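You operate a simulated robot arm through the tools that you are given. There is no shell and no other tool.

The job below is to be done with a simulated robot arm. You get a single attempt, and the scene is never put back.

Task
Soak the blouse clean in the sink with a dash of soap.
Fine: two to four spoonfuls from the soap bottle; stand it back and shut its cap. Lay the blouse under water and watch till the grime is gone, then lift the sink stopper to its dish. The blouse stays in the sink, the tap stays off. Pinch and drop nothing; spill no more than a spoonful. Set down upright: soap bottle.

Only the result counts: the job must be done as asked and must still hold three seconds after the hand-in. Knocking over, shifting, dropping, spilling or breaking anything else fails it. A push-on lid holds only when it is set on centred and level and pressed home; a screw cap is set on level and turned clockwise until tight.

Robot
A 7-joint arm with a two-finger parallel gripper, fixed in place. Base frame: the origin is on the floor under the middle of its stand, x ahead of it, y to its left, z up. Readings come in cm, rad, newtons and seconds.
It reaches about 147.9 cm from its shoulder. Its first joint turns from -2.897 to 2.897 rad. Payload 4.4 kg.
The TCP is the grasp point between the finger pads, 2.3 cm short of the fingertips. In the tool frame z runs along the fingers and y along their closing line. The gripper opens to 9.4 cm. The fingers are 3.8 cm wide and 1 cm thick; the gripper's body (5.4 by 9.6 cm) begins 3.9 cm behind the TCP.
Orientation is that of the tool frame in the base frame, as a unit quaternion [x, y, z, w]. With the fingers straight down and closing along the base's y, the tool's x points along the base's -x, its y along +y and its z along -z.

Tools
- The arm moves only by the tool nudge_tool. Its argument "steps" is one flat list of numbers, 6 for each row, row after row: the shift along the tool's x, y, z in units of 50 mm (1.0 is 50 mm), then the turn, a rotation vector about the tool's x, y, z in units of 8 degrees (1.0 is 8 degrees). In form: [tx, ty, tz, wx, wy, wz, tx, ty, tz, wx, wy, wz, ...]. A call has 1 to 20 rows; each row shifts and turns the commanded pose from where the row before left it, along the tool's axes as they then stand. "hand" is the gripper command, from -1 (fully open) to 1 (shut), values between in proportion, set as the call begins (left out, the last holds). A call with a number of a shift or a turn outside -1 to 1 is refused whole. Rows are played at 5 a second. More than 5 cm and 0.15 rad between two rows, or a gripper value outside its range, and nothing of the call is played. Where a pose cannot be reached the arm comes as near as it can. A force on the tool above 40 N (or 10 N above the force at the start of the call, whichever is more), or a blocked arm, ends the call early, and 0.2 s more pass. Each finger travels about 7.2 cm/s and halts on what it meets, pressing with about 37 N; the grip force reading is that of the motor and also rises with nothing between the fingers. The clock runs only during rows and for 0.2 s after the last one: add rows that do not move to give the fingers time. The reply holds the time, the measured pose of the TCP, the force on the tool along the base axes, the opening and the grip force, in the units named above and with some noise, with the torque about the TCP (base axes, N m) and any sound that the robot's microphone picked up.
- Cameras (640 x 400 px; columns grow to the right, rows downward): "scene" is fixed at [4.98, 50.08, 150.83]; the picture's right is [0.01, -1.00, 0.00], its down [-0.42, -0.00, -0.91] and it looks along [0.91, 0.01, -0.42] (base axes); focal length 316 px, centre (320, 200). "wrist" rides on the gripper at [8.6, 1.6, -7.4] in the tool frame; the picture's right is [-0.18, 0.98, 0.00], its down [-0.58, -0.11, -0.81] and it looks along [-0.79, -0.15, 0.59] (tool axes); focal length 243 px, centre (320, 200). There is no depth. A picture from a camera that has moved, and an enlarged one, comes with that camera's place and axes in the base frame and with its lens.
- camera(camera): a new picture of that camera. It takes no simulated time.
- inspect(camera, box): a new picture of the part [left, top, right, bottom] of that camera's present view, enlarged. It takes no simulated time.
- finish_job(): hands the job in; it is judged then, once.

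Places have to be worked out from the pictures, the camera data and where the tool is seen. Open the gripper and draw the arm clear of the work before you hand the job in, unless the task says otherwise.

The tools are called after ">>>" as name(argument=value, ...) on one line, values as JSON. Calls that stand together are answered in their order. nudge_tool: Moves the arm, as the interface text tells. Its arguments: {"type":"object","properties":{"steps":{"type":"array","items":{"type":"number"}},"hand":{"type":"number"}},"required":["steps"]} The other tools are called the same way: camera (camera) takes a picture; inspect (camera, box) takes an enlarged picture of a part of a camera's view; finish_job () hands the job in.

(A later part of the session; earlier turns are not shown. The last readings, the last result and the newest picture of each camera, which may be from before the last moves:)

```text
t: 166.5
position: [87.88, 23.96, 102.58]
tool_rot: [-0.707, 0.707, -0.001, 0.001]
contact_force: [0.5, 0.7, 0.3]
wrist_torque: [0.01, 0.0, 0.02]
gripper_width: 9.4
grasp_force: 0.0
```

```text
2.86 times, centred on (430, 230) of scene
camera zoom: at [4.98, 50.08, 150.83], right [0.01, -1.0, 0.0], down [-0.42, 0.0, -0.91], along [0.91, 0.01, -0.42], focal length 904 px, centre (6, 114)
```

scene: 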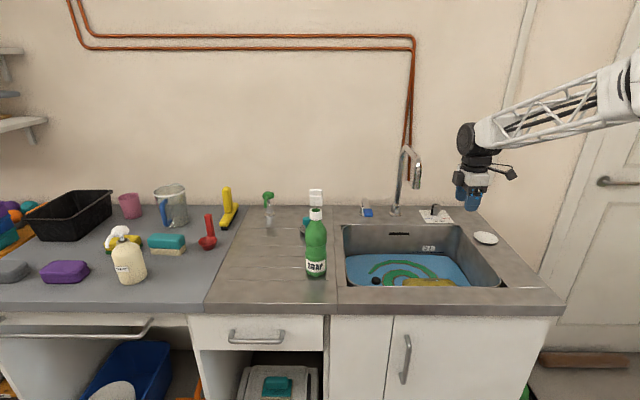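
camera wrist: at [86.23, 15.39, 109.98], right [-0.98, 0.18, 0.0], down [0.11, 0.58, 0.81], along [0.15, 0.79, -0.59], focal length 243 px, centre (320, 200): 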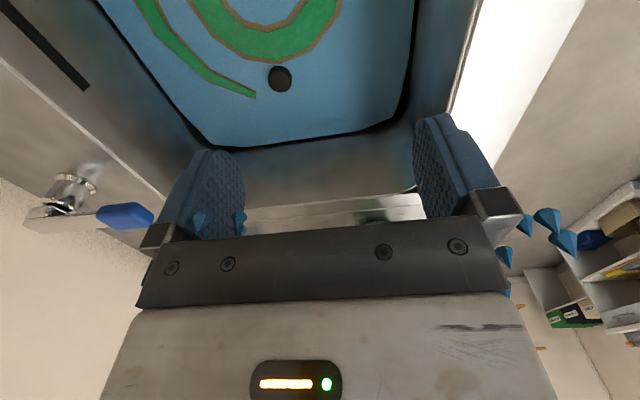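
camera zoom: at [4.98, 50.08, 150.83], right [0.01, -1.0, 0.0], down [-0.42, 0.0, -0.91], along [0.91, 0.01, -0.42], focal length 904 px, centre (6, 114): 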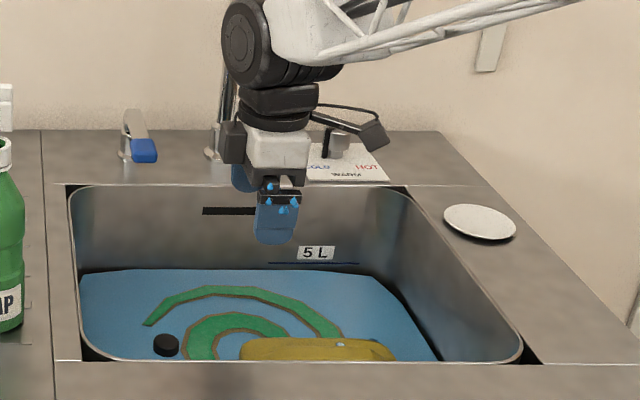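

I zoom on the stopper for its exact centre and shape.

>>> inspect(camera="wrist", box=[250, 55, 310, 100])

>>> inspect(camera="scene", box=[370, 262, 410, 292])

```text
8.89 times, centred on (280, 78) of wrist
camera zoom: at [86.23, 15.39, 109.98], right [-0.98, 0.18, 0.0], down [0.11, 0.58, 0.81], along [0.15, 0.79, -0.59], focal length 2157 px, centre (676, 1289)
```

zoom: 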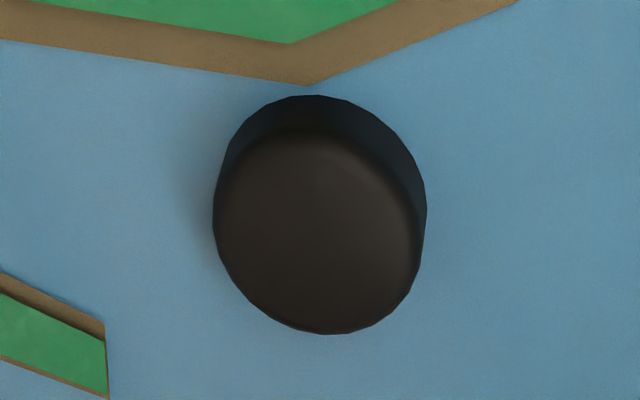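

```text
13.33 times, centred on (390, 277) of scene
camera zoom: at [4.98, 50.08, 150.83], right [0.01, -1.0, 0.0], down [-0.42, 0.0, -0.91], along [0.91, 0.01, -0.42], focal length 4219 px, centre (-613, -827)
```

zoom: 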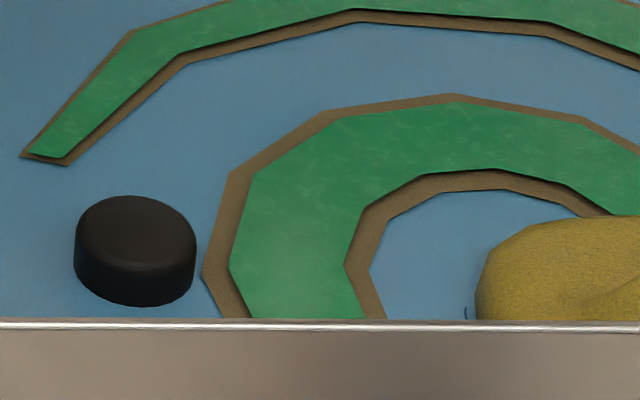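

Stopper knob: centre about (94.6, 31.0), 3.2 cm across, top z≈78.6. I move above it, staying clear of the spout, and check alignment.

>>> nudge_tool(steps=[-0.7, 0, 0, 0, 0, 0, -0.7, 0, 0, 0, 0, 0, 0, -0.45, 0, 0, 0, 0, 0, -0.45, 0, 0, 0, 0, 0, -0.44, 0, 0, 0, 0, 0, 0, 0.5, 0, 0, 0, 0, 0, 0.5, 0, 0, 0, 0, 0, 0.5, 0, 0, 0, 0, 0, 0, 0, 0, 0])

>>> camera(camera="wrist")

>>> inspect(camera="scene", box=[330, 160, 530, 300])

```text
t: 168.5
position: [94.65, 30.59, 95.19]
tool_rot: [0.707, -0.707, 0.001, -0.002]
contact_force: [-0.2, 0.2, 0.8]
wrist_torque: [0.01, -0.04, 0.02]
gripper_width: 9.39
grasp_force: 0.0
```

```text
taken
camera wrist: at [93.06, 22.08, 102.62], right [-0.98, 0.18, 0.0], down [0.11, 0.58, 0.81], along [0.15, 0.79, -0.59], focal length 243 px, centre (320, 200)
```

wrist: 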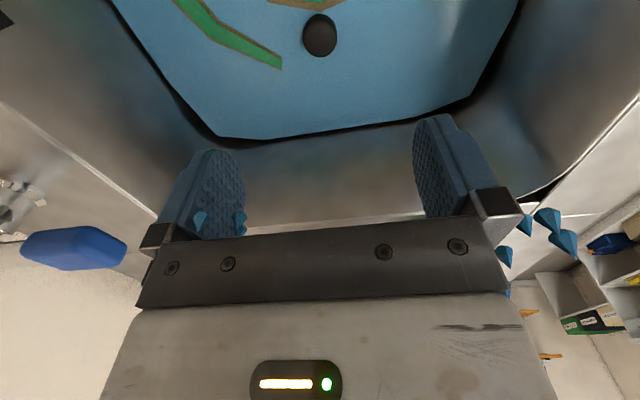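

```text
2.86 times, centred on (430, 230) of scene
camera zoom: at [4.98, 50.08, 150.83], right [0.01, -1.0, 0.0], down [-0.42, 0.0, -0.91], along [0.91, 0.01, -0.42], focal length 904 px, centre (6, 114)
```

zoom: 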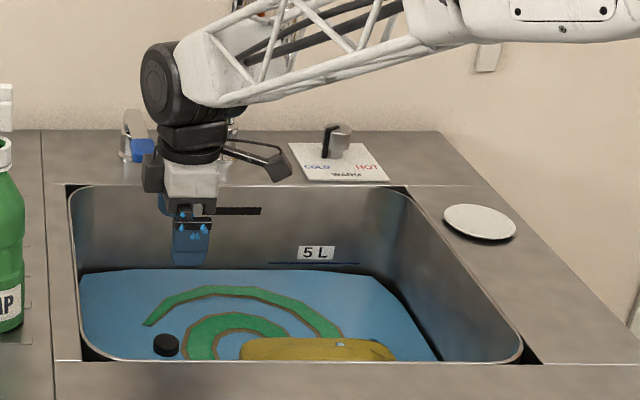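

Nearly above it. I zoom in on the stopper again for a refined centre from this closer view.

>>> inspect(camera="wrist", box=[280, 0, 360, 70])

```text
5.71 times, centred on (320, 35) of wrist
camera zoom: at [93.06, 22.08, 102.62], right [-0.98, 0.18, 0.0], down [0.11, 0.58, 0.81], along [0.15, 0.79, -0.59], focal length 1386 px, centre (320, 1143)
```

zoom: 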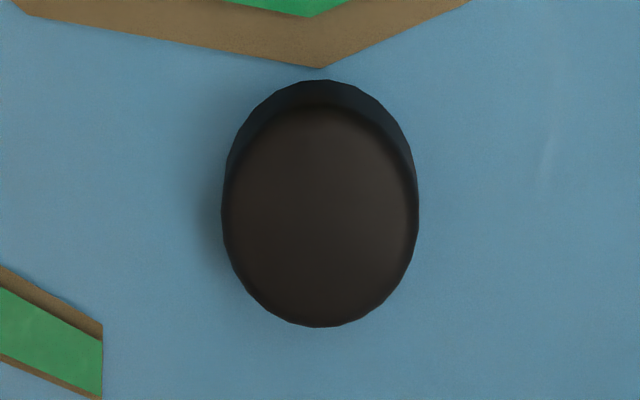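

Refined centre (94.7, 30.7) — the TCP is already above it. I descend to z≈81.5, tips just above knob height, and check.

>>> nudge_tool(steps=[-0.01, 0, 0.5, 0, 0, 0, 0, 0, 0.5, 0, 0, 0, 0, 0, 0.5, 0, 0, 0, 0, 0, 0.5, 0, 0, 0, 0, 0, 0.4, 0, 0, 0, 0, 0, 0.34, 0, 0, 0, 0, 0, 0, 0, 0, 0])

>>> camera(camera="wrist")

>>> inspect(camera="scene", box=[330, 160, 530, 300])

```text
t: 170.1
position: [94.87, 30.94, 81.39]
tool_rot: [0.707, -0.707, 0.001, -0.001]
contact_force: [0.8, 0.1, -0.5]
wrist_torque: [-0.02, -0.02, -0.02]
gripper_width: 9.39
grasp_force: 0.0
```

```text
taken
camera wrist: at [93.19, 22.35, 88.84], right [-0.98, 0.18, 0.0], down [0.11, 0.58, 0.81], along [0.15, 0.79, -0.59], focal length 243 px, centre (320, 200)
```

wrist: 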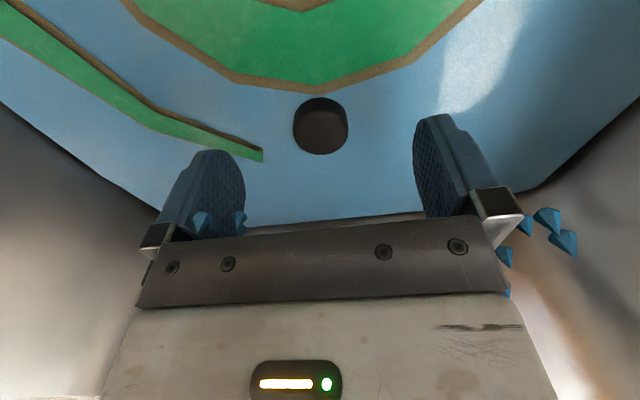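

```text
2.86 times, centred on (430, 230) of scene
camera zoom: at [4.98, 50.08, 150.83], right [0.01, -1.0, 0.0], down [-0.42, 0.0, -0.91], along [0.91, 0.01, -0.42], focal length 904 px, centre (6, 114)
```

zoom: 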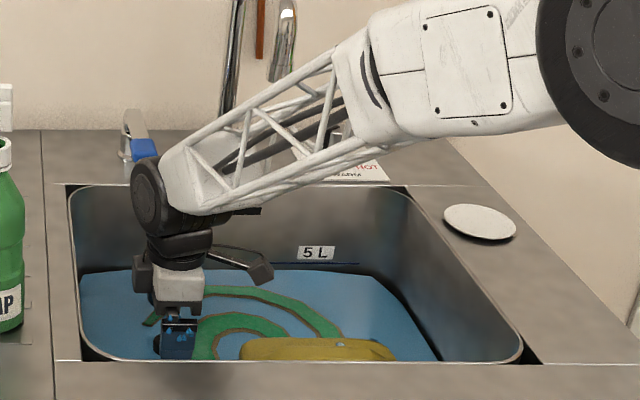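

Aligned in x; I shift 4 mm toward −y and descend to z≈77.2 so the pads flank the knob.

>>> nudge_tool(steps=[0.08, 0.02, 0.2, 0, 0, 0, 0, 0, 0.2, 0, 0, 0, 0, 0, 0.2, 0, 0, 0, 0, 0, 0.14, 0, 0, 0, 0, 0, 0.1, 0, 0, 0, 0, 0, 0, 0, 0, 0])

>>> camera(camera="wrist")

```text
t: 171.5
position: [94.69, 30.36, 77.4]
tool_rot: [0.707, -0.707, 0.001, -0.002]
contact_force: [0.1, 0.0, 0.0]
wrist_torque: [-0.02, -0.01, -0.01]
gripper_width: 9.39
grasp_force: 0.1
```

```text
taken
camera wrist: at [93.03, 21.8, 84.78], right [-0.98, 0.18, 0.0], down [0.11, 0.58, 0.81], along [0.15, 0.79, -0.59], focal length 243 px, centre (320, 200)
```

wrist: 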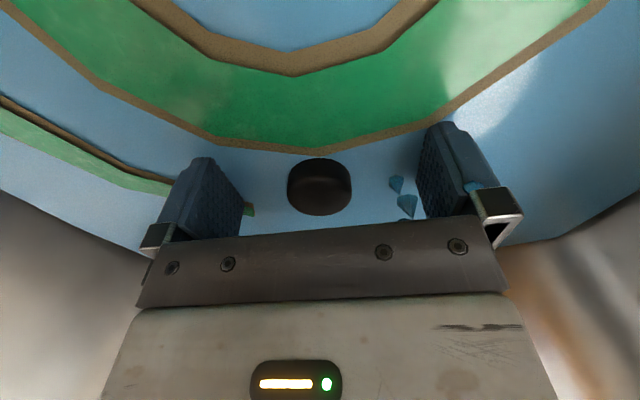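

The knob is centred between the pads. I close on it.

>>> nudge_tool(steps=[0, 0, 0, 0, 0, 0, 0, 0, 0, 0, 0, 0, 0, 0, 0, 0, 0, 0, 0, 0, 0, 0, 0, 0, 0, 0, 0, 0, 0, 0], hand=0.5)

>>> camera(camera="wrist")

```text
t: 172.7
position: [94.52, 30.37, 77.46]
tool_rot: [-0.707, 0.707, -0.002, 0.002]
contact_force: [0.6, -0.3, 2.0]
wrist_torque: [-0.01, 0.03, -0.02]
gripper_width: 3.07
grasp_force: 37.0
```

```text
taken
camera wrist: at [93.03, 21.8, 84.8], right [-0.98, 0.18, 0.0], down [0.11, 0.58, 0.81], along [0.15, 0.79, -0.59], focal length 243 px, centre (320, 200)
```

wrist: 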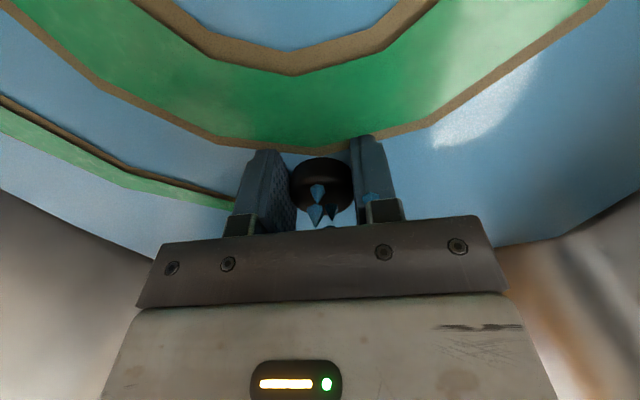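

Gripped at 3.07 cm. I pull straight up slowly.

>>> nudge_tool(steps=[0, 0, -0.06, 0, 0, 0, 0, 0, -0.1, 0, 0, 0, 0, 0, -0.1, 0, 0, 0, 0, 0, -0.1, 0, 0, 0, 0, 0, 0, 0, 0, 0], hand=0.6)

>>> camera(camera="wrist")

```text
t: 173.9
position: [94.73, 30.43, 79.28]
tool_rot: [0.708, -0.707, 0.001, -0.001]
contact_force: [-0.5, 1.4, -1.4]
wrist_torque: [0.0, 0.01, 0.01]
gripper_width: 3.08
grasp_force: 37.0
```

```text
taken
camera wrist: at [93.04, 21.94, 86.6], right [-0.98, 0.18, 0.0], down [0.11, 0.58, 0.81], along [0.15, 0.79, -0.59], focal length 243 px, centre (320, 200)
```

wrist: 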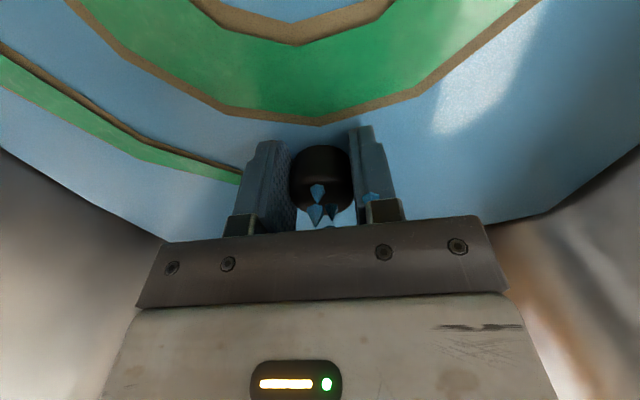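

The stopper is out and held. I raise it to z≈103, then go forward of the spout and across to the right of the sink.

>>> nudge_tool(steps=[0, 0, -0.5, 0, 0, 0, 0, 0, -0.7, 0, 0, 0, 0, 0, -0.7, 0, 0, 0, 0, 0, -0.7, 0, 0, 0, 0, 0, -0.7, 0, 0, 0, 0, 0, -0.7, 0, 0, 0, 0, 0, -0.7, 0, 0, 0, 0, 0.6, 0, 0, 0, 0, 0, 0.6, 0, 0, 0, 0, 0, 0.5, 0, 0, 0, 0, 0, 0, 0, 0, 0, 0])

>>> camera(camera="scene")

>>> camera(camera="wrist")

```text
t: 176.3
position: [86.14, 30.51, 102.93]
tool_rot: [-0.706, 0.708, -0.002, 0.001]
contact_force: [-0.4, 0.4, -0.9]
wrist_torque: [-0.02, -0.03, -0.02]
gripper_width: 3.08
grasp_force: 37.1
```

```text
taken
```

scene: 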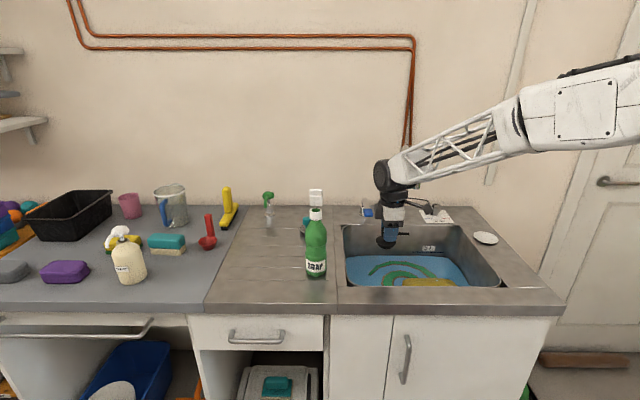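

```text
taken
camera wrist: at [84.57, 21.85, 110.27], right [-0.98, 0.18, 0.0], down [0.11, 0.58, 0.81], along [0.15, 0.79, -0.59], focal length 243 px, centre (320, 200)
```

wrist: 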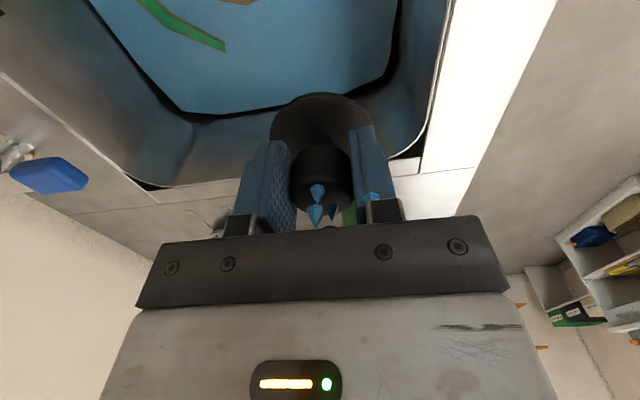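

The stopper has a knob with a wider disc below. I zoom in to see how far it hangs below the fingers.

>>> inspect(camera="scene", box=[355, 190, 435, 260])

>>> inspect(camera="scene", box=[450, 215, 520, 260])

```text
5.71 times, centred on (395, 225) of scene
camera zoom: at [4.98, 50.08, 150.83], right [0.01, -1.0, 0.0], down [-0.42, 0.0, -0.91], along [0.91, 0.01, -0.42], focal length 1808 px, centre (-109, 57)
```

zoom: 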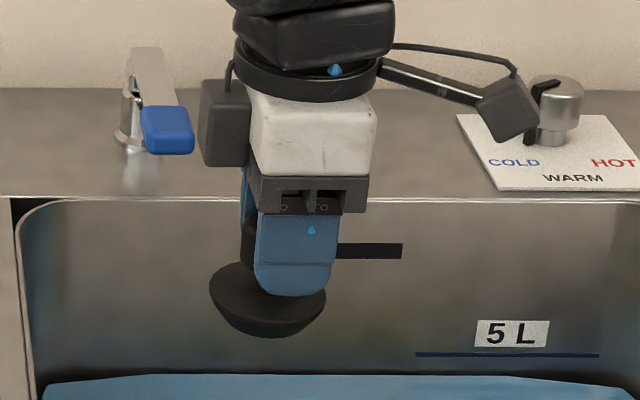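

```text
8.89 times, centred on (485, 238) of scene
camera zoom: at [4.98, 50.08, 150.83], right [0.01, -1.0, 0.0], down [-0.42, 0.0, -0.91], along [0.91, 0.01, -0.42], focal length 2813 px, centre (-1147, -133)
```

zoom: 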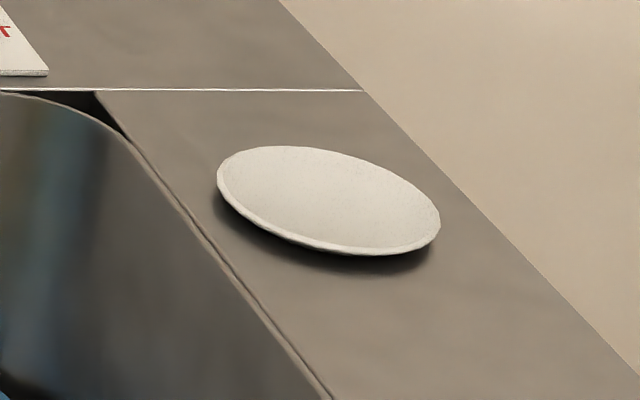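

The stopper bottom hangs about 5.2 cm below the TCP; the dish (9 cm across) is centred near (102.6, −8). I carry the stopper across at x≈86 to y≈−8.

>>> nudge_tool(steps=[0.5, 0, 0, 0, 0, 0, 0.75, 0, 0, 0, 0, 0, 0.75, 0, 0, 0, 0, 0, 0.75, 0, 0, 0, 0, 0, 0.75, 0, 0, 0, 0, 0, 0.75, 0, 0, 0, 0, 0, 0.75, 0, 0, 0, 0, 0, 0.75, 0, 0, 0, 0, 0, 0.75, 0, 0, 0, 0, 0, 0.75, 0, 0, 0, 0, 0, 0.45, 0, 0, 0, 0, 0, 0, 0, 0, 0, 0, 0])

>>> camera(camera="wrist")

>>> camera(camera="scene")

```text
t: 178.9
position: [86.02, -8.04, 102.58]
tool_rot: [-0.707, 0.707, -0.001, 0.001]
contact_force: [0.1, -0.9, -0.1]
wrist_torque: [0.01, 0.04, 0.0]
gripper_width: 3.09
grasp_force: 37.5
```

```text
taken
camera wrist: at [84.35, -16.67, 110.01], right [-0.98, 0.18, 0.0], down [0.11, 0.58, 0.81], along [0.15, 0.79, -0.59], focal length 243 px, centre (320, 200)
```

wrist: 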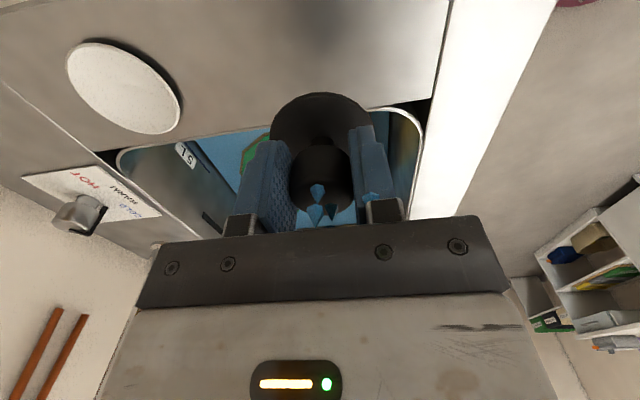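

```text
taken
```

scene: 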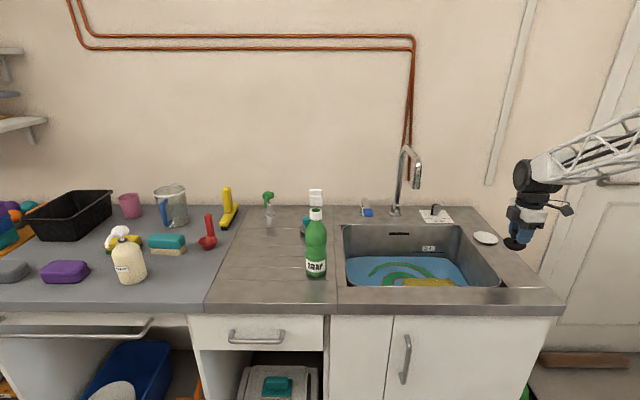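

Dish appears near (102, −8.7). I move 9 cm toward it in +x and measure again from closer.

>>> nudge_tool(steps=[0, -0.6, 0, 0, 0, 0, 0, -0.6, 0, 0, 0, 0, 0, -0.6, 0, 0, 0, 0, 0, 0, 0, 0, 0, 0])

>>> camera(camera="wrist")

>>> inspect(camera="scene", box=[440, 180, 560, 270])

```text
t: 179.9
position: [95.3, -8.15, 102.79]
tool_rot: [-0.707, 0.707, -0.001, 0.0]
contact_force: [-0.5, -0.6, -0.4]
wrist_torque: [0.02, 0.0, -0.04]
gripper_width: 3.06
grasp_force: 37.0
```

```text
taken
camera wrist: at [93.5, -16.68, 110.07], right [-0.98, 0.18, 0.0], down [0.11, 0.58, 0.81], along [0.15, 0.79, -0.59], focal length 243 px, centre (320, 200)
```

wrist: 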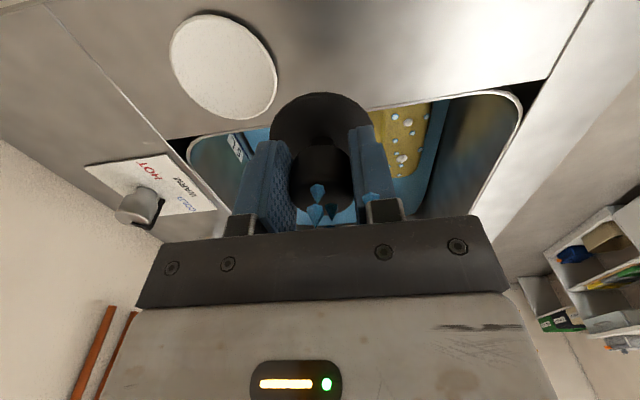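

```text
4.44 times, centred on (500, 225) of scene
camera zoom: at [4.98, 50.08, 150.83], right [0.01, -1.0, 0.0], down [-0.42, 0.0, -0.91], along [0.91, 0.01, -0.42], focal length 1406 px, centre (-480, 89)
```

zoom: 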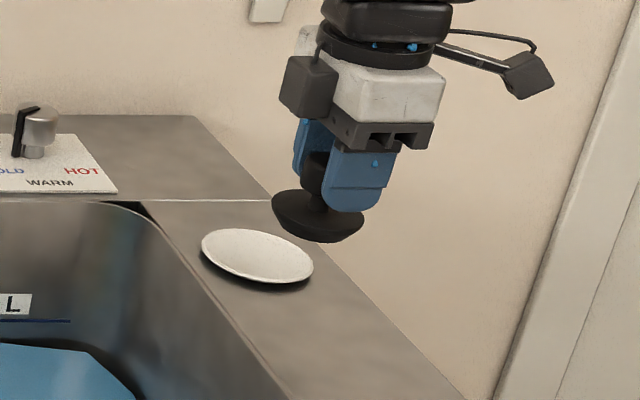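

Dish centre from the rim points is about (102.1, −8.9). I move over it and lower to z≈99, then check the alignment.

>>> nudge_tool(steps=[0.05, -0.45, 0, 0, 0, 0, 0.05, -0.45, 0, 0, 0, 0, 0.05, -0.46, 0, 0, 0, 0, 0, 0, 0.4, 0, 0, 0, 0, 0, 0.3, 0, 0, 0, 0, 0, 0, 0, 0, 0])

>>> camera(camera="wrist")

>>> inspect(camera="scene", box=[440, 180, 560, 270])

```text
t: 181.3
position: [101.93, -8.88, 99.31]
tool_rot: [0.707, -0.707, 0.001, -0.001]
contact_force: [0.3, -0.3, -1.2]
wrist_torque: [0.02, -0.03, 0.03]
gripper_width: 3.06
grasp_force: 36.9
```

```text
taken
camera wrist: at [100.25, -17.36, 106.57], right [-0.98, 0.18, 0.0], down [0.11, 0.58, 0.81], along [0.15, 0.79, -0.59], focal length 243 px, centre (320, 200)
```

wrist: 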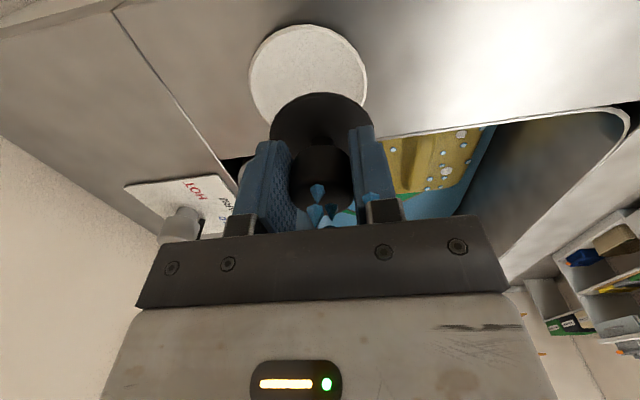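

```text
4.44 times, centred on (500, 225) of scene
camera zoom: at [4.98, 50.08, 150.83], right [0.01, -1.0, 0.0], down [-0.42, 0.0, -0.91], along [0.91, 0.01, -0.42], focal length 1406 px, centre (-480, 89)
```

zoom: 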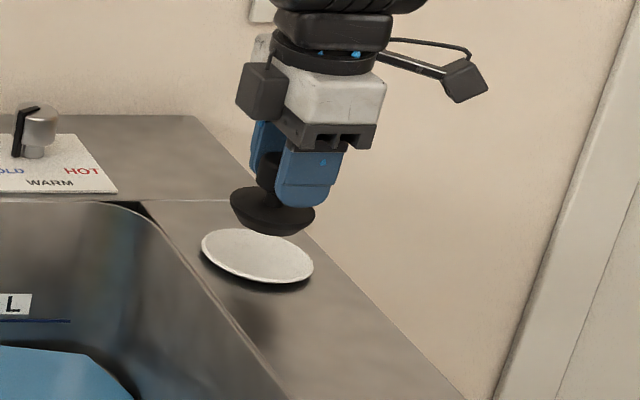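

Alignment is within half a centimetre; I correct +0.4 cm in x and lower 2.8 cm, then in fine steps until it rests.

>>> nudge_tool(steps=[0, -0.08, 0.2, 0, 0, 0, 0, 0, 0.2, 0, 0, 0, 0, 0, 0.16, 0, 0, 0, 0, 0, 0, 0, 0, 0])

>>> nudge_tool(steps=[0, 0, 0.04, 0, 0, 0, 0, 0, 0, 0, 0, 0])

>>> inspect(camera="scene", box=[440, 180, 560, 270])

```text
t: 182.3
position: [102.31, -8.76, 96.39]
tool_rot: [-0.707, 0.707, -0.001, 0.002]
contact_force: [0.8, 0.3, -1.0]
wrist_torque: [-0.01, 0.0, -0.02]
gripper_width: 3.08
grasp_force: 36.9
```

```text
t: 182.9
position: [102.32, -8.8, 96.22]
tool_rot: [0.707, -0.707, 0.001, -0.002]
contact_force: [-0.2, -0.4, -0.8]
wrist_torque: [-0.02, 0.03, 0.0]
gripper_width: 3.06
grasp_force: 36.9
```

```text
4.44 times, centred on (500, 225) of scene
camera zoom: at [4.98, 50.08, 150.83], right [0.01, -1.0, 0.0], down [-0.42, 0.0, -0.91], along [0.91, 0.01, -0.42], focal length 1406 px, centre (-480, 89)
```

zoom: 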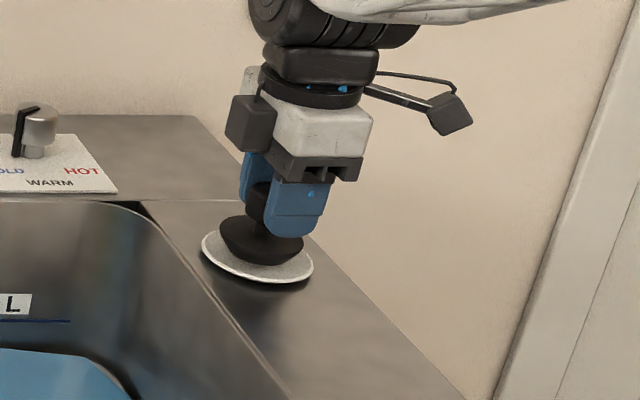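

The stopper hangs just above the dish, well centred. I lower in 1–2 mm steps.

>>> nudge_tool(steps=[0, 0, 0.04, 0, 0, 0, 0, 0, 0, 0, 0, 0])

>>> nudge_tool(steps=[0, 0, 0.03, 0, 0, 0, 0, 0, 0, 0, 0, 0])

>>> nudge_tool(steps=[0, 0, 0.03, 0, 0, 0, 0, 0, 0, 0, 0, 0])

```text
t: 183.5
position: [102.38, -8.92, 96.07]
tool_rot: [0.707, -0.707, 0.001, -0.002]
contact_force: [-0.4, 0.1, -0.9]
wrist_torque: [0.02, 0.03, -0.01]
gripper_width: 3.05
grasp_force: 37.3
```

```text
t: 184.1
position: [102.27, -8.81, 95.97]
tool_rot: [-0.707, 0.707, -0.002, 0.001]
contact_force: [-0.4, -0.1, -0.6]
wrist_torque: [0.01, 0.03, -0.01]
gripper_width: 3.07
grasp_force: 37.3
```

```text
t: 184.7
position: [102.35, -8.77, 95.73]
tool_rot: [-0.707, 0.707, -0.002, 0.001]
contact_force: [0.4, -0.5, -1.6]
wrist_torque: [-0.02, 0.01, 0.03]
gripper_width: 3.07
grasp_force: 37.0
```

Not touching yet. I continue down 1.5 mm at a time.

>>> nudge_tool(steps=[0, 0, 0.03, 0, 0, 0, 0, 0, 0, 0, 0, 0])

>>> nudge_tool(steps=[0, 0, 0.03, 0, 0, 0, 0, 0, 0, 0, 0, 0])

>>> inspect(camera="scene", box=[460, 210, 520, 255])

```text
t: 185.3
position: [102.27, -8.89, 95.57]
tool_rot: [-0.707, 0.707, -0.001, 0.002]
contact_force: [0.3, 0.1, -0.8]
wrist_torque: [0.01, -0.04, -0.02]
gripper_width: 3.08
grasp_force: 37.3
```

```text
t: 185.9
position: [102.29, -8.84, 95.46]
tool_rot: [0.707, -0.707, 0.001, -0.001]
contact_force: [-0.7, 0.6, -0.7]
wrist_torque: [0.0, -0.01, 0.0]
gripper_width: 3.07
grasp_force: 37.2
```

```text
8.89 times, centred on (490, 232) of scene
camera zoom: at [4.98, 50.08, 150.83], right [0.01, -1.0, 0.0], down [-0.42, 0.0, -0.91], along [0.91, 0.01, -0.42], focal length 2813 px, centre (-1191, -89)
```

zoom: 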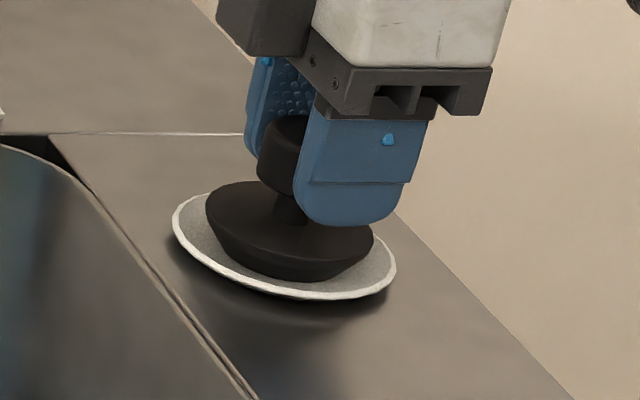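

Almost on the dish. Two more small steps.

>>> nudge_tool(steps=[0, 0, 0.03, 0, 0, 0, 0, 0, 0, 0, 0, 0])

>>> nudge_tool(steps=[0, 0, 0.03, 0, 0, 0, 0, 0, 0, 0, 0, 0])

```text
t: 186.5
position: [102.23, -8.74, 95.39]
tool_rot: [-0.707, 0.707, -0.001, 0.001]
contact_force: [2.3, 1.3, 4.7]
wrist_torque: [0.06, -0.02, -0.04]
gripper_width: 3.07
grasp_force: 36.9
```

```text
t: 187.1
position: [102.28, -8.93, 95.45]
tool_rot: [-0.707, 0.708, -0.002, 0.001]
contact_force: [4.7, 3.8, 21.5]
wrist_torque: [0.32, -0.03, -0.05]
gripper_width: 3.07
grasp_force: 37.2
```

Contact (21 N). I ease up 1.5 mm, then open slowly to release the stopper.

>>> nudge_tool(steps=[0, 0, -0.03, 0, 0, 0, 0, 0, 0, 0, 0, 0])

>>> nudge_tool(steps=[0, 0, 0, 0, 0, 0, 0, 0, 0, 0, 0, 0], hand=0.25)

>>> nudge_tool(steps=[0, 0, 0, 0, 0, 0, 0, 0, 0, 0, 0, 0, 0, 0, 0, 0, 0, 0], hand=-0.4)

>>> inspect(camera="scene", box=[460, 210, 520, 255])

```text
t: 187.7
position: [102.2, -8.92, 95.47]
tool_rot: [-0.707, 0.708, -0.001, 0.001]
contact_force: [7.2, -5.0, 18.0]
wrist_torque: [-0.23, -0.2, -0.02]
gripper_width: 3.07
grasp_force: 36.6
```

```text
t: 188.3
position: [102.1, -8.85, 95.41]
tool_rot: [0.707, -0.707, 0.001, 0.0]
contact_force: [0.6, -1.3, 0.7]
wrist_torque: [0.0, -0.01, -0.01]
gripper_width: 3.5
grasp_force: 0.1
```

```text
t: 189.1
position: [102.16, -8.83, 95.36]
tool_rot: [0.707, -0.707, 0.002, -0.001]
contact_force: [1.0, -0.4, -0.3]
wrist_torque: [-0.02, 0.0, 0.0]
gripper_width: 6.6
grasp_force: 0.0
```

```text
8.89 times, centred on (490, 232) of scene
camera zoom: at [4.98, 50.08, 150.83], right [0.01, -1.0, 0.0], down [-0.42, 0.0, -0.91], along [0.91, 0.01, -0.42], focal length 2813 px, centre (-1191, -89)
```

zoom: 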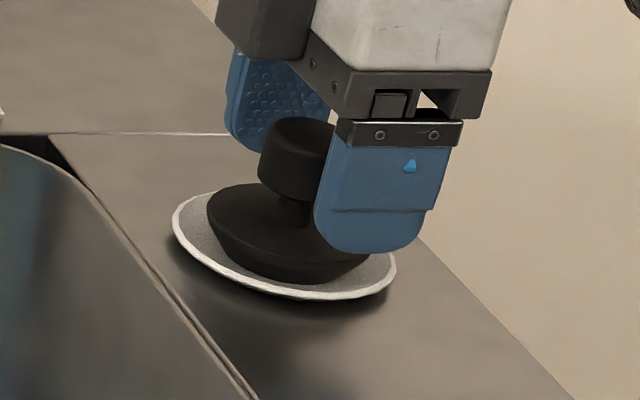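

The stopper stands freely in its dish. I rise straight up 12 cm.

>>> nudge_tool(steps=[0, 0, -0.2, 0, 0, 0, 0, 0, -0.4, 0, 0, 0, 0, 0, -0.6, 0, 0, 0, 0, 0, -0.6, 0, 0, 0, 0, 0, -0.6, 0, 0, 0, 0, 0, 0, 0, 0, 0])

>>> inspect(camera="scene", box=[330, 180, 530, 300])

>>> camera(camera="wrist")

```text
t: 190.5
position: [102.25, -8.86, 107.62]
tool_rot: [0.707, -0.707, 0.003, -0.001]
contact_force: [-0.9, 0.8, 0.5]
wrist_torque: [-0.02, -0.01, 0.05]
gripper_width: 6.56
grasp_force: 0.0
```

```text
3.20 times, centred on (430, 240) of scene
camera zoom: at [4.98, 50.08, 150.83], right [0.01, -1.0, 0.0], down [-0.42, 0.0, -0.91], along [0.91, 0.01, -0.42], focal length 1013 px, centre (-32, 72)
```

zoom: 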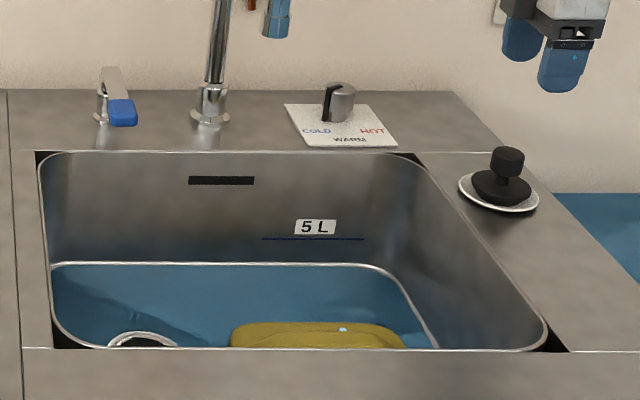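

```text
taken
camera wrist: at [100.62, -17.43, 114.92], right [-0.98, 0.18, 0.0], down [0.11, 0.58, 0.81], along [0.15, 0.79, -0.59], focal length 243 px, centre (320, 200)
```

wrist: 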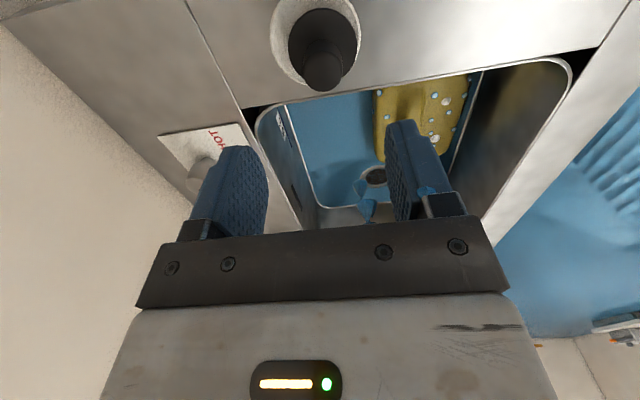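

The stopper is in its dish and the sink seems to be draining, but a blue area has appeared at the right beyond the counter. I take a full look at the scene.

>>> camera(camera="scene")

>>> inspect(camera="scene", box=[480, 200, 640, 400])

```text
taken
```

scene: 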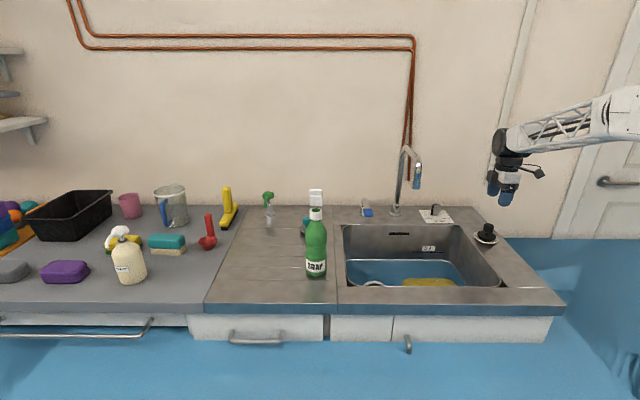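

```text
2.00 times, centred on (560, 300) of scene
camera zoom: at [4.98, 50.08, 150.83], right [0.01, -1.0, 0.0], down [-0.42, 0.0, -0.91], along [0.91, 0.01, -0.42], focal length 633 px, centre (-160, 0)
```

zoom: 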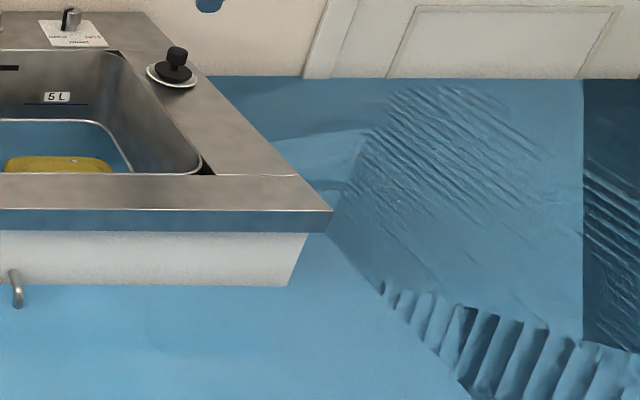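

The sink has emptied (the vast blue sheet looks like a drawing artefact of the vanished water layer); the blouse lies in the sink. Now I close the soap cap: I rise, shut the fingers, and travel back at z≈130 toward the bottle.

>>> nudge_tool(steps=[0, 0, -0.7, 0, 0, 0, 0, 0, -0.8, 0, 0, 0, 0, 0, -0.8, 0, 0, 0, 0, 0, -0.8, 0, 0, 0, 0, 0, -0.8, 0, 0, 0, 0, 0, -0.6, 0, 0, 0, 0, 0.7, 0, 0, 0, 0, 0, 0.8, 0, 0, 0, 0, 0, 0.8, 0, 0, 0, 0, 0, 0.7, 0, 0, 0, 0, 0, 0, 0, 0, 0, 0], hand=1)

>>> nudge_tool(steps=[-0.6, 0, 0, 0, 0, 0, -0.8, 0, 0, 0, 0, 0, -0.8, 0, 0, 0, 0, 0, -0.8, 0, 0, 0, 0, 0, -0.8, 0, 0, 0, 0, 0, -0.8, 0, 0, 0, 0, 0, -0.8, 0, 0, 0, 0, 0, -0.8, 0, 0, 0, 0, 0, -0.8, 0, 0, 0, 0, 0, -0.8, 0, 0, 0, 0, 0, -0.8, 0, 0, 0, 0, 0, -0.8, 0, 0, 0, 0, 0, -0.8, 0, 0, 0, 0, 0, -0.6, 0, 0, 0, 0, 0, 0, 0, 0, 0, 0, 0])

>>> camera(camera="scene")

>>> camera(camera="wrist")

```text
t: 192.9
position: [87.19, -8.76, 129.92]
tool_rot: [-0.707, 0.707, -0.002, 0.001]
contact_force: [0.3, 1.1, 0.9]
wrist_torque: [-0.02, 0.03, 0.02]
gripper_width: 0.01
grasp_force: 36.9
```

```text
t: 196.1
position: [87.03, 45.11, 129.73]
tool_rot: [0.708, -0.707, 0.002, -0.002]
contact_force: [-0.2, 0.8, -0.6]
wrist_torque: [-0.01, -0.01, 0.02]
gripper_width: 0.0
grasp_force: 37.3
```

```text
taken
```

scene: 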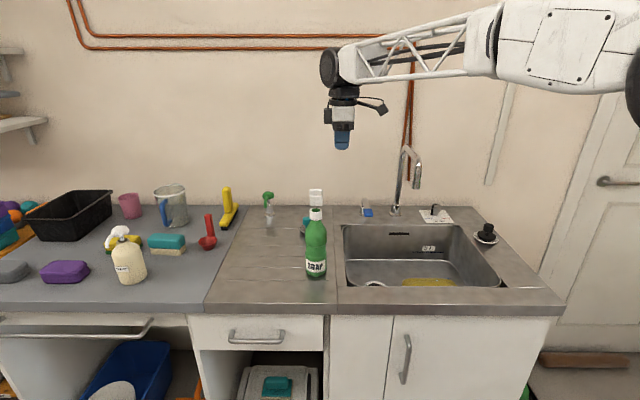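

```text
taken
camera wrist: at [85.43, 36.58, 137.06], right [-0.98, 0.18, 0.0], down [0.11, 0.58, 0.81], along [0.15, 0.79, -0.59], focal length 243 px, centre (320, 200)
```

wrist: 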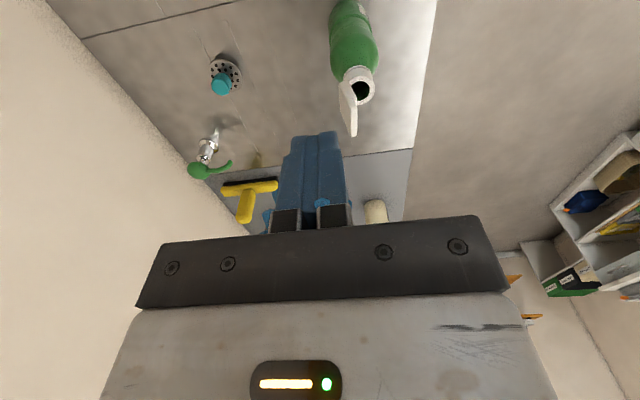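

The artefact is gone; the sink is dry with the blouse inside. From here I see the open lid edge-on; I zoom in to locate it.

>>> inspect(camera="wrist", box=[300, 0, 420, 150])

>>> inspect(camera="scene", box=[290, 180, 340, 240])

>>> inspect(camera="scene", box=[330, 210, 530, 300])

```text
2.67 times, centred on (360, 75) of wrist
camera zoom: at [85.43, 36.58, 137.06], right [-0.98, 0.18, 0.0], down [0.11, 0.58, 0.81], along [0.15, 0.79, -0.59], focal length 647 px, centre (213, 533)
```

zoom: 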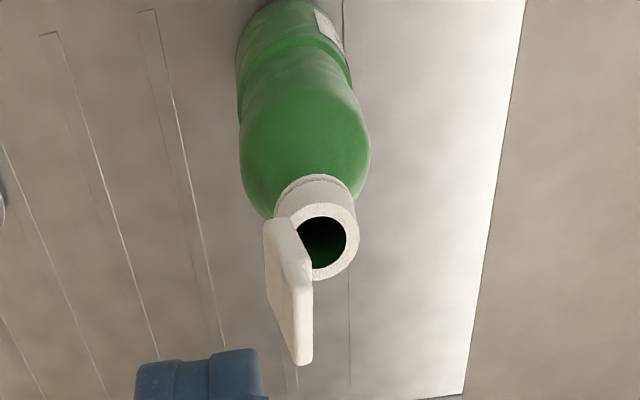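

```text
6.67 times, centred on (315, 210) of scene
camera zoom: at [4.98, 50.08, 150.83], right [0.01, -1.0, 0.0], down [-0.42, 0.0, -0.91], along [0.91, 0.01, -0.42], focal length 2110 px, centre (353, 133)
```

zoom: 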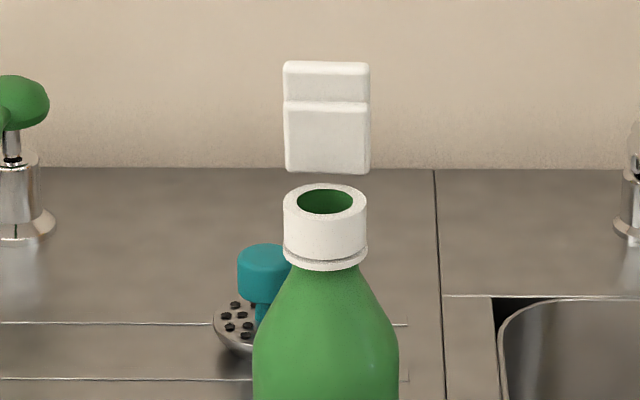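

```text
3.20 times, centred on (430, 255) of scene
camera zoom: at [4.98, 50.08, 150.83], right [0.01, -1.0, 0.0], down [-0.42, 0.0, -0.91], along [0.91, 0.01, -0.42], focal length 1013 px, centre (-32, 24)
```

zoom: 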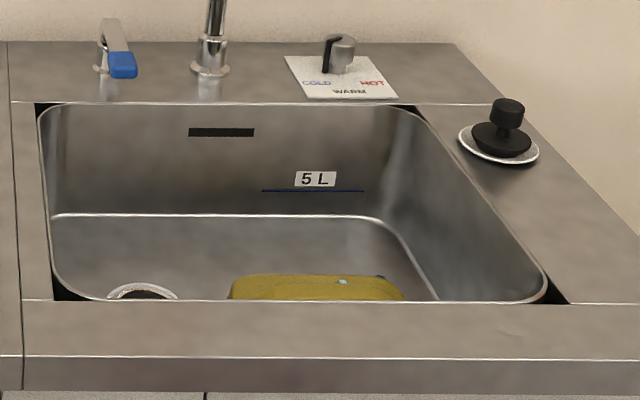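

The lid stands near 80° with its back face at x≈85–86, top z≈116. I position the closed fingers behind it at (90.5, 52.1) and descend to z≈116.3.

>>> nudge_tool(steps=[-0.5, -0.35, 0, 0, 0, 0, -0.5, -0.35, 0, 0, 0, 0, -0.4, 0, 0, 0, 0, 0, 0, 0, 0.6, 0, 0, 0, 0, 0, 0.6, 0, 0, 0, 0, 0, 0.6, 0, 0, 0, 0, 0, 0.5, 0, 0, 0, 0, 0, 0.36, 0, 0, 0, 0, 0, 0, 0, 0, 0])

>>> camera(camera="wrist")

>>> inspect(camera="scene", box=[280, 160, 350, 240])

```text
t: 198.1
position: [90.62, 52.21, 116.37]
tool_rot: [0.707, -0.707, 0.002, 0.0]
contact_force: [0.4, 0.1, 0.0]
wrist_torque: [0.04, 0.0, 0.01]
gripper_width: 0.0
grasp_force: 36.9
```

```text
taken
camera wrist: at [88.99, 43.67, 123.81], right [-0.98, 0.18, 0.0], down [0.11, 0.58, 0.81], along [0.15, 0.79, -0.59], focal length 243 px, centre (320, 200)
```

wrist: 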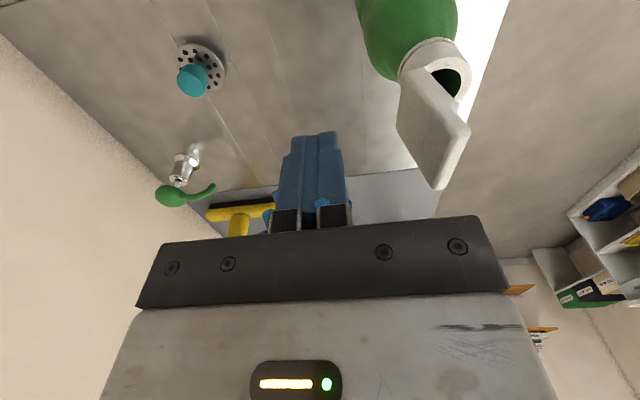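

```text
5.00 times, centred on (315, 200) of scene
camera zoom: at [4.98, 50.08, 150.83], right [0.01, -1.0, 0.0], down [-0.42, 0.0, -0.91], along [0.91, 0.01, -0.42], focal length 1582 px, centre (345, 200)
```

zoom: 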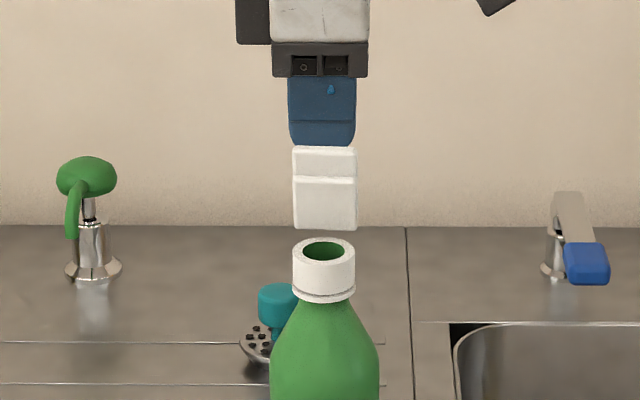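

The fingers overlap the lid's top in height, about 4 cm behind it. I move −x gently to push the lid forward.

>>> nudge_tool(steps=[0, 0.25, 0, 0, 0, 0, 0, 0.25, 0, 0, 0, 0, 0, 0.2, 0, 0, 0, 0, 0, 0.1, 0, 0, 0, 0, 0, 0.1, 0, 0, 0, 0, 0, 0.1, 0, 0, 0, 0, 0, 0, 0, 0, 0, 0])

>>> camera(camera="wrist")

>>> inspect(camera="scene", box=[280, 160, 350, 290])

```text
t: 199.7
position: [85.65, 52.1, 116.48]
tool_rot: [-0.707, 0.707, -0.001, 0.001]
contact_force: [-0.8, -0.6, 0.5]
wrist_torque: [0.03, -0.02, 0.0]
gripper_width: 0.0
grasp_force: 37.0
```

```text
taken
camera wrist: at [84.01, 43.57, 123.88], right [-0.98, 0.18, 0.0], down [0.11, 0.58, 0.81], along [0.15, 0.79, -0.59], focal length 243 px, centre (320, 200)
```

wrist: 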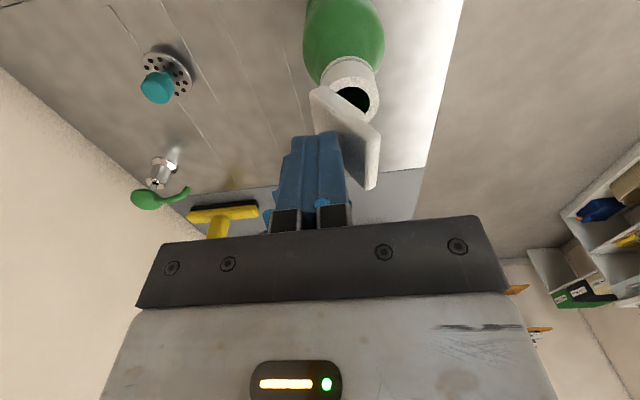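

```text
3.08 times, centred on (315, 225) of scene
camera zoom: at [4.98, 50.08, 150.83], right [0.01, -1.0, 0.0], down [-0.42, 0.0, -0.91], along [0.91, 0.01, -0.42], focal length 974 px, centre (335, 123)
```

zoom: 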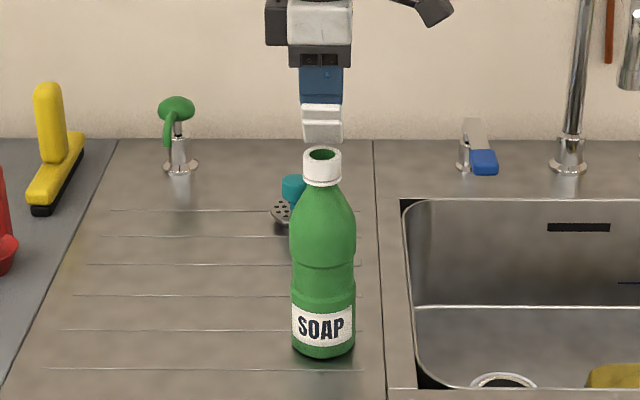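

The lid is starting to swing forward with no noticeable force. I continue 2.5 cm more.

>>> nudge_tool(steps=[0, 0.1, 0, 0, 0, 0, 0, 0.1, 0, 0, 0, 0, 0, 0.1, 0, 0, 0, 0, 0, 0.1, 0, 0, 0, 0, 0, 0.1, 0, 0, 0, 0, 0, 0, 0, 0, 0, 0])

>>> camera(camera="wrist")

>>> inspect(camera="scene", box=[280, 160, 350, 290])

```text
t: 201.1
position: [83.33, 52.15, 116.58]
tool_rot: [-0.706, 0.708, -0.002, 0.002]
contact_force: [0.2, -0.3, -0.2]
wrist_torque: [0.02, 0.01, -0.01]
gripper_width: 0.02
grasp_force: 36.9
```

```text
taken
camera wrist: at [81.56, 43.63, 123.91], right [-0.98, 0.18, 0.0], down [0.11, 0.58, 0.81], along [0.15, 0.79, -0.59], focal length 243 px, centre (320, 200)
```

wrist: 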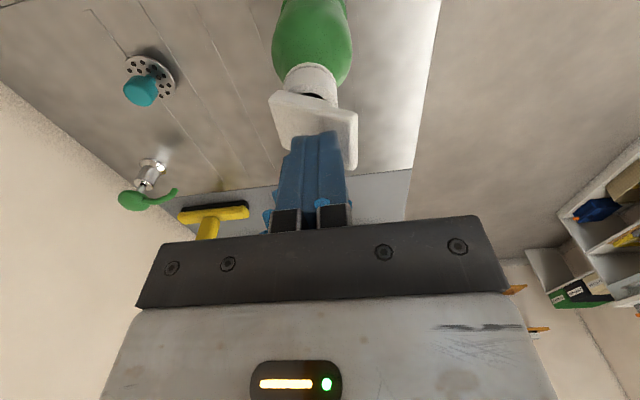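

```text
3.08 times, centred on (315, 225) of scene
camera zoom: at [4.98, 50.08, 150.83], right [0.01, -1.0, 0.0], down [-0.42, 0.0, -0.91], along [0.91, 0.01, -0.42], focal length 974 px, centre (335, 123)
```

zoom: 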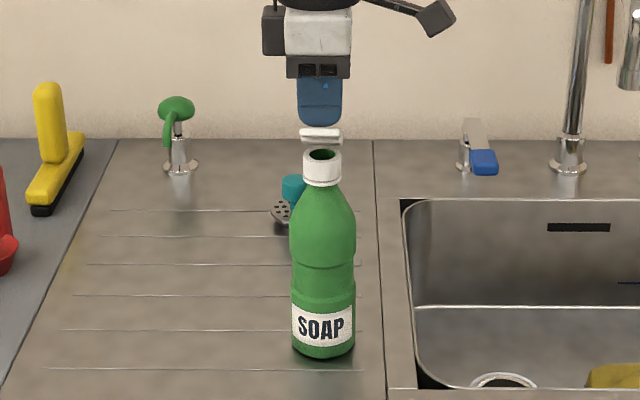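

The lid leans to about 35°. I move 1 cm further, then press it down from above.

>>> nudge_tool(steps=[0, 0.1, 0, 0, 0, 0, 0, 0.1, 0, 0, 0, 0, 0, 0, 0.1, 0, 0, 0, 0, 0, 0.1, 0, 0, 0, 0, 0, 0, 0, 0, 0])

>>> camera(camera="wrist")

>>> inspect(camera="scene", box=[280, 160, 350, 290])

```text
t: 202.3
position: [82.11, 52.07, 115.6]
tool_rot: [0.707, -0.707, 0.001, -0.001]
contact_force: [0.7, 0.0, -0.7]
wrist_torque: [-0.02, 0.01, 0.0]
gripper_width: 0.0
grasp_force: 36.8
```

```text
taken
camera wrist: at [80.58, 43.52, 122.89], right [-0.98, 0.18, 0.0], down [0.11, 0.58, 0.81], along [0.15, 0.79, -0.59], focal length 243 px, centre (320, 200)
```

wrist: 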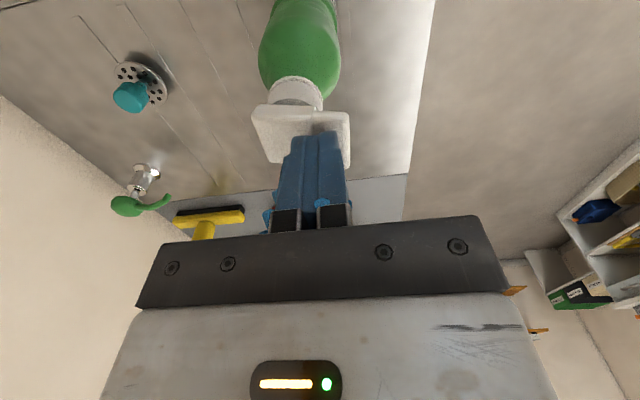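

```text
3.08 times, centred on (315, 225) of scene
camera zoom: at [4.98, 50.08, 150.83], right [0.01, -1.0, 0.0], down [-0.42, 0.0, -0.91], along [0.91, 0.01, -0.42], focal length 974 px, centre (335, 123)
```

zoom: 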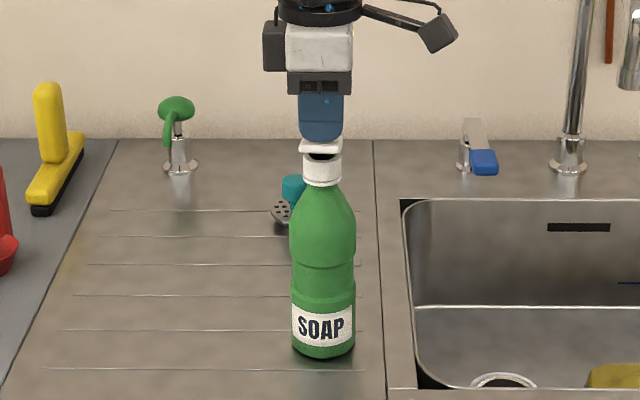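

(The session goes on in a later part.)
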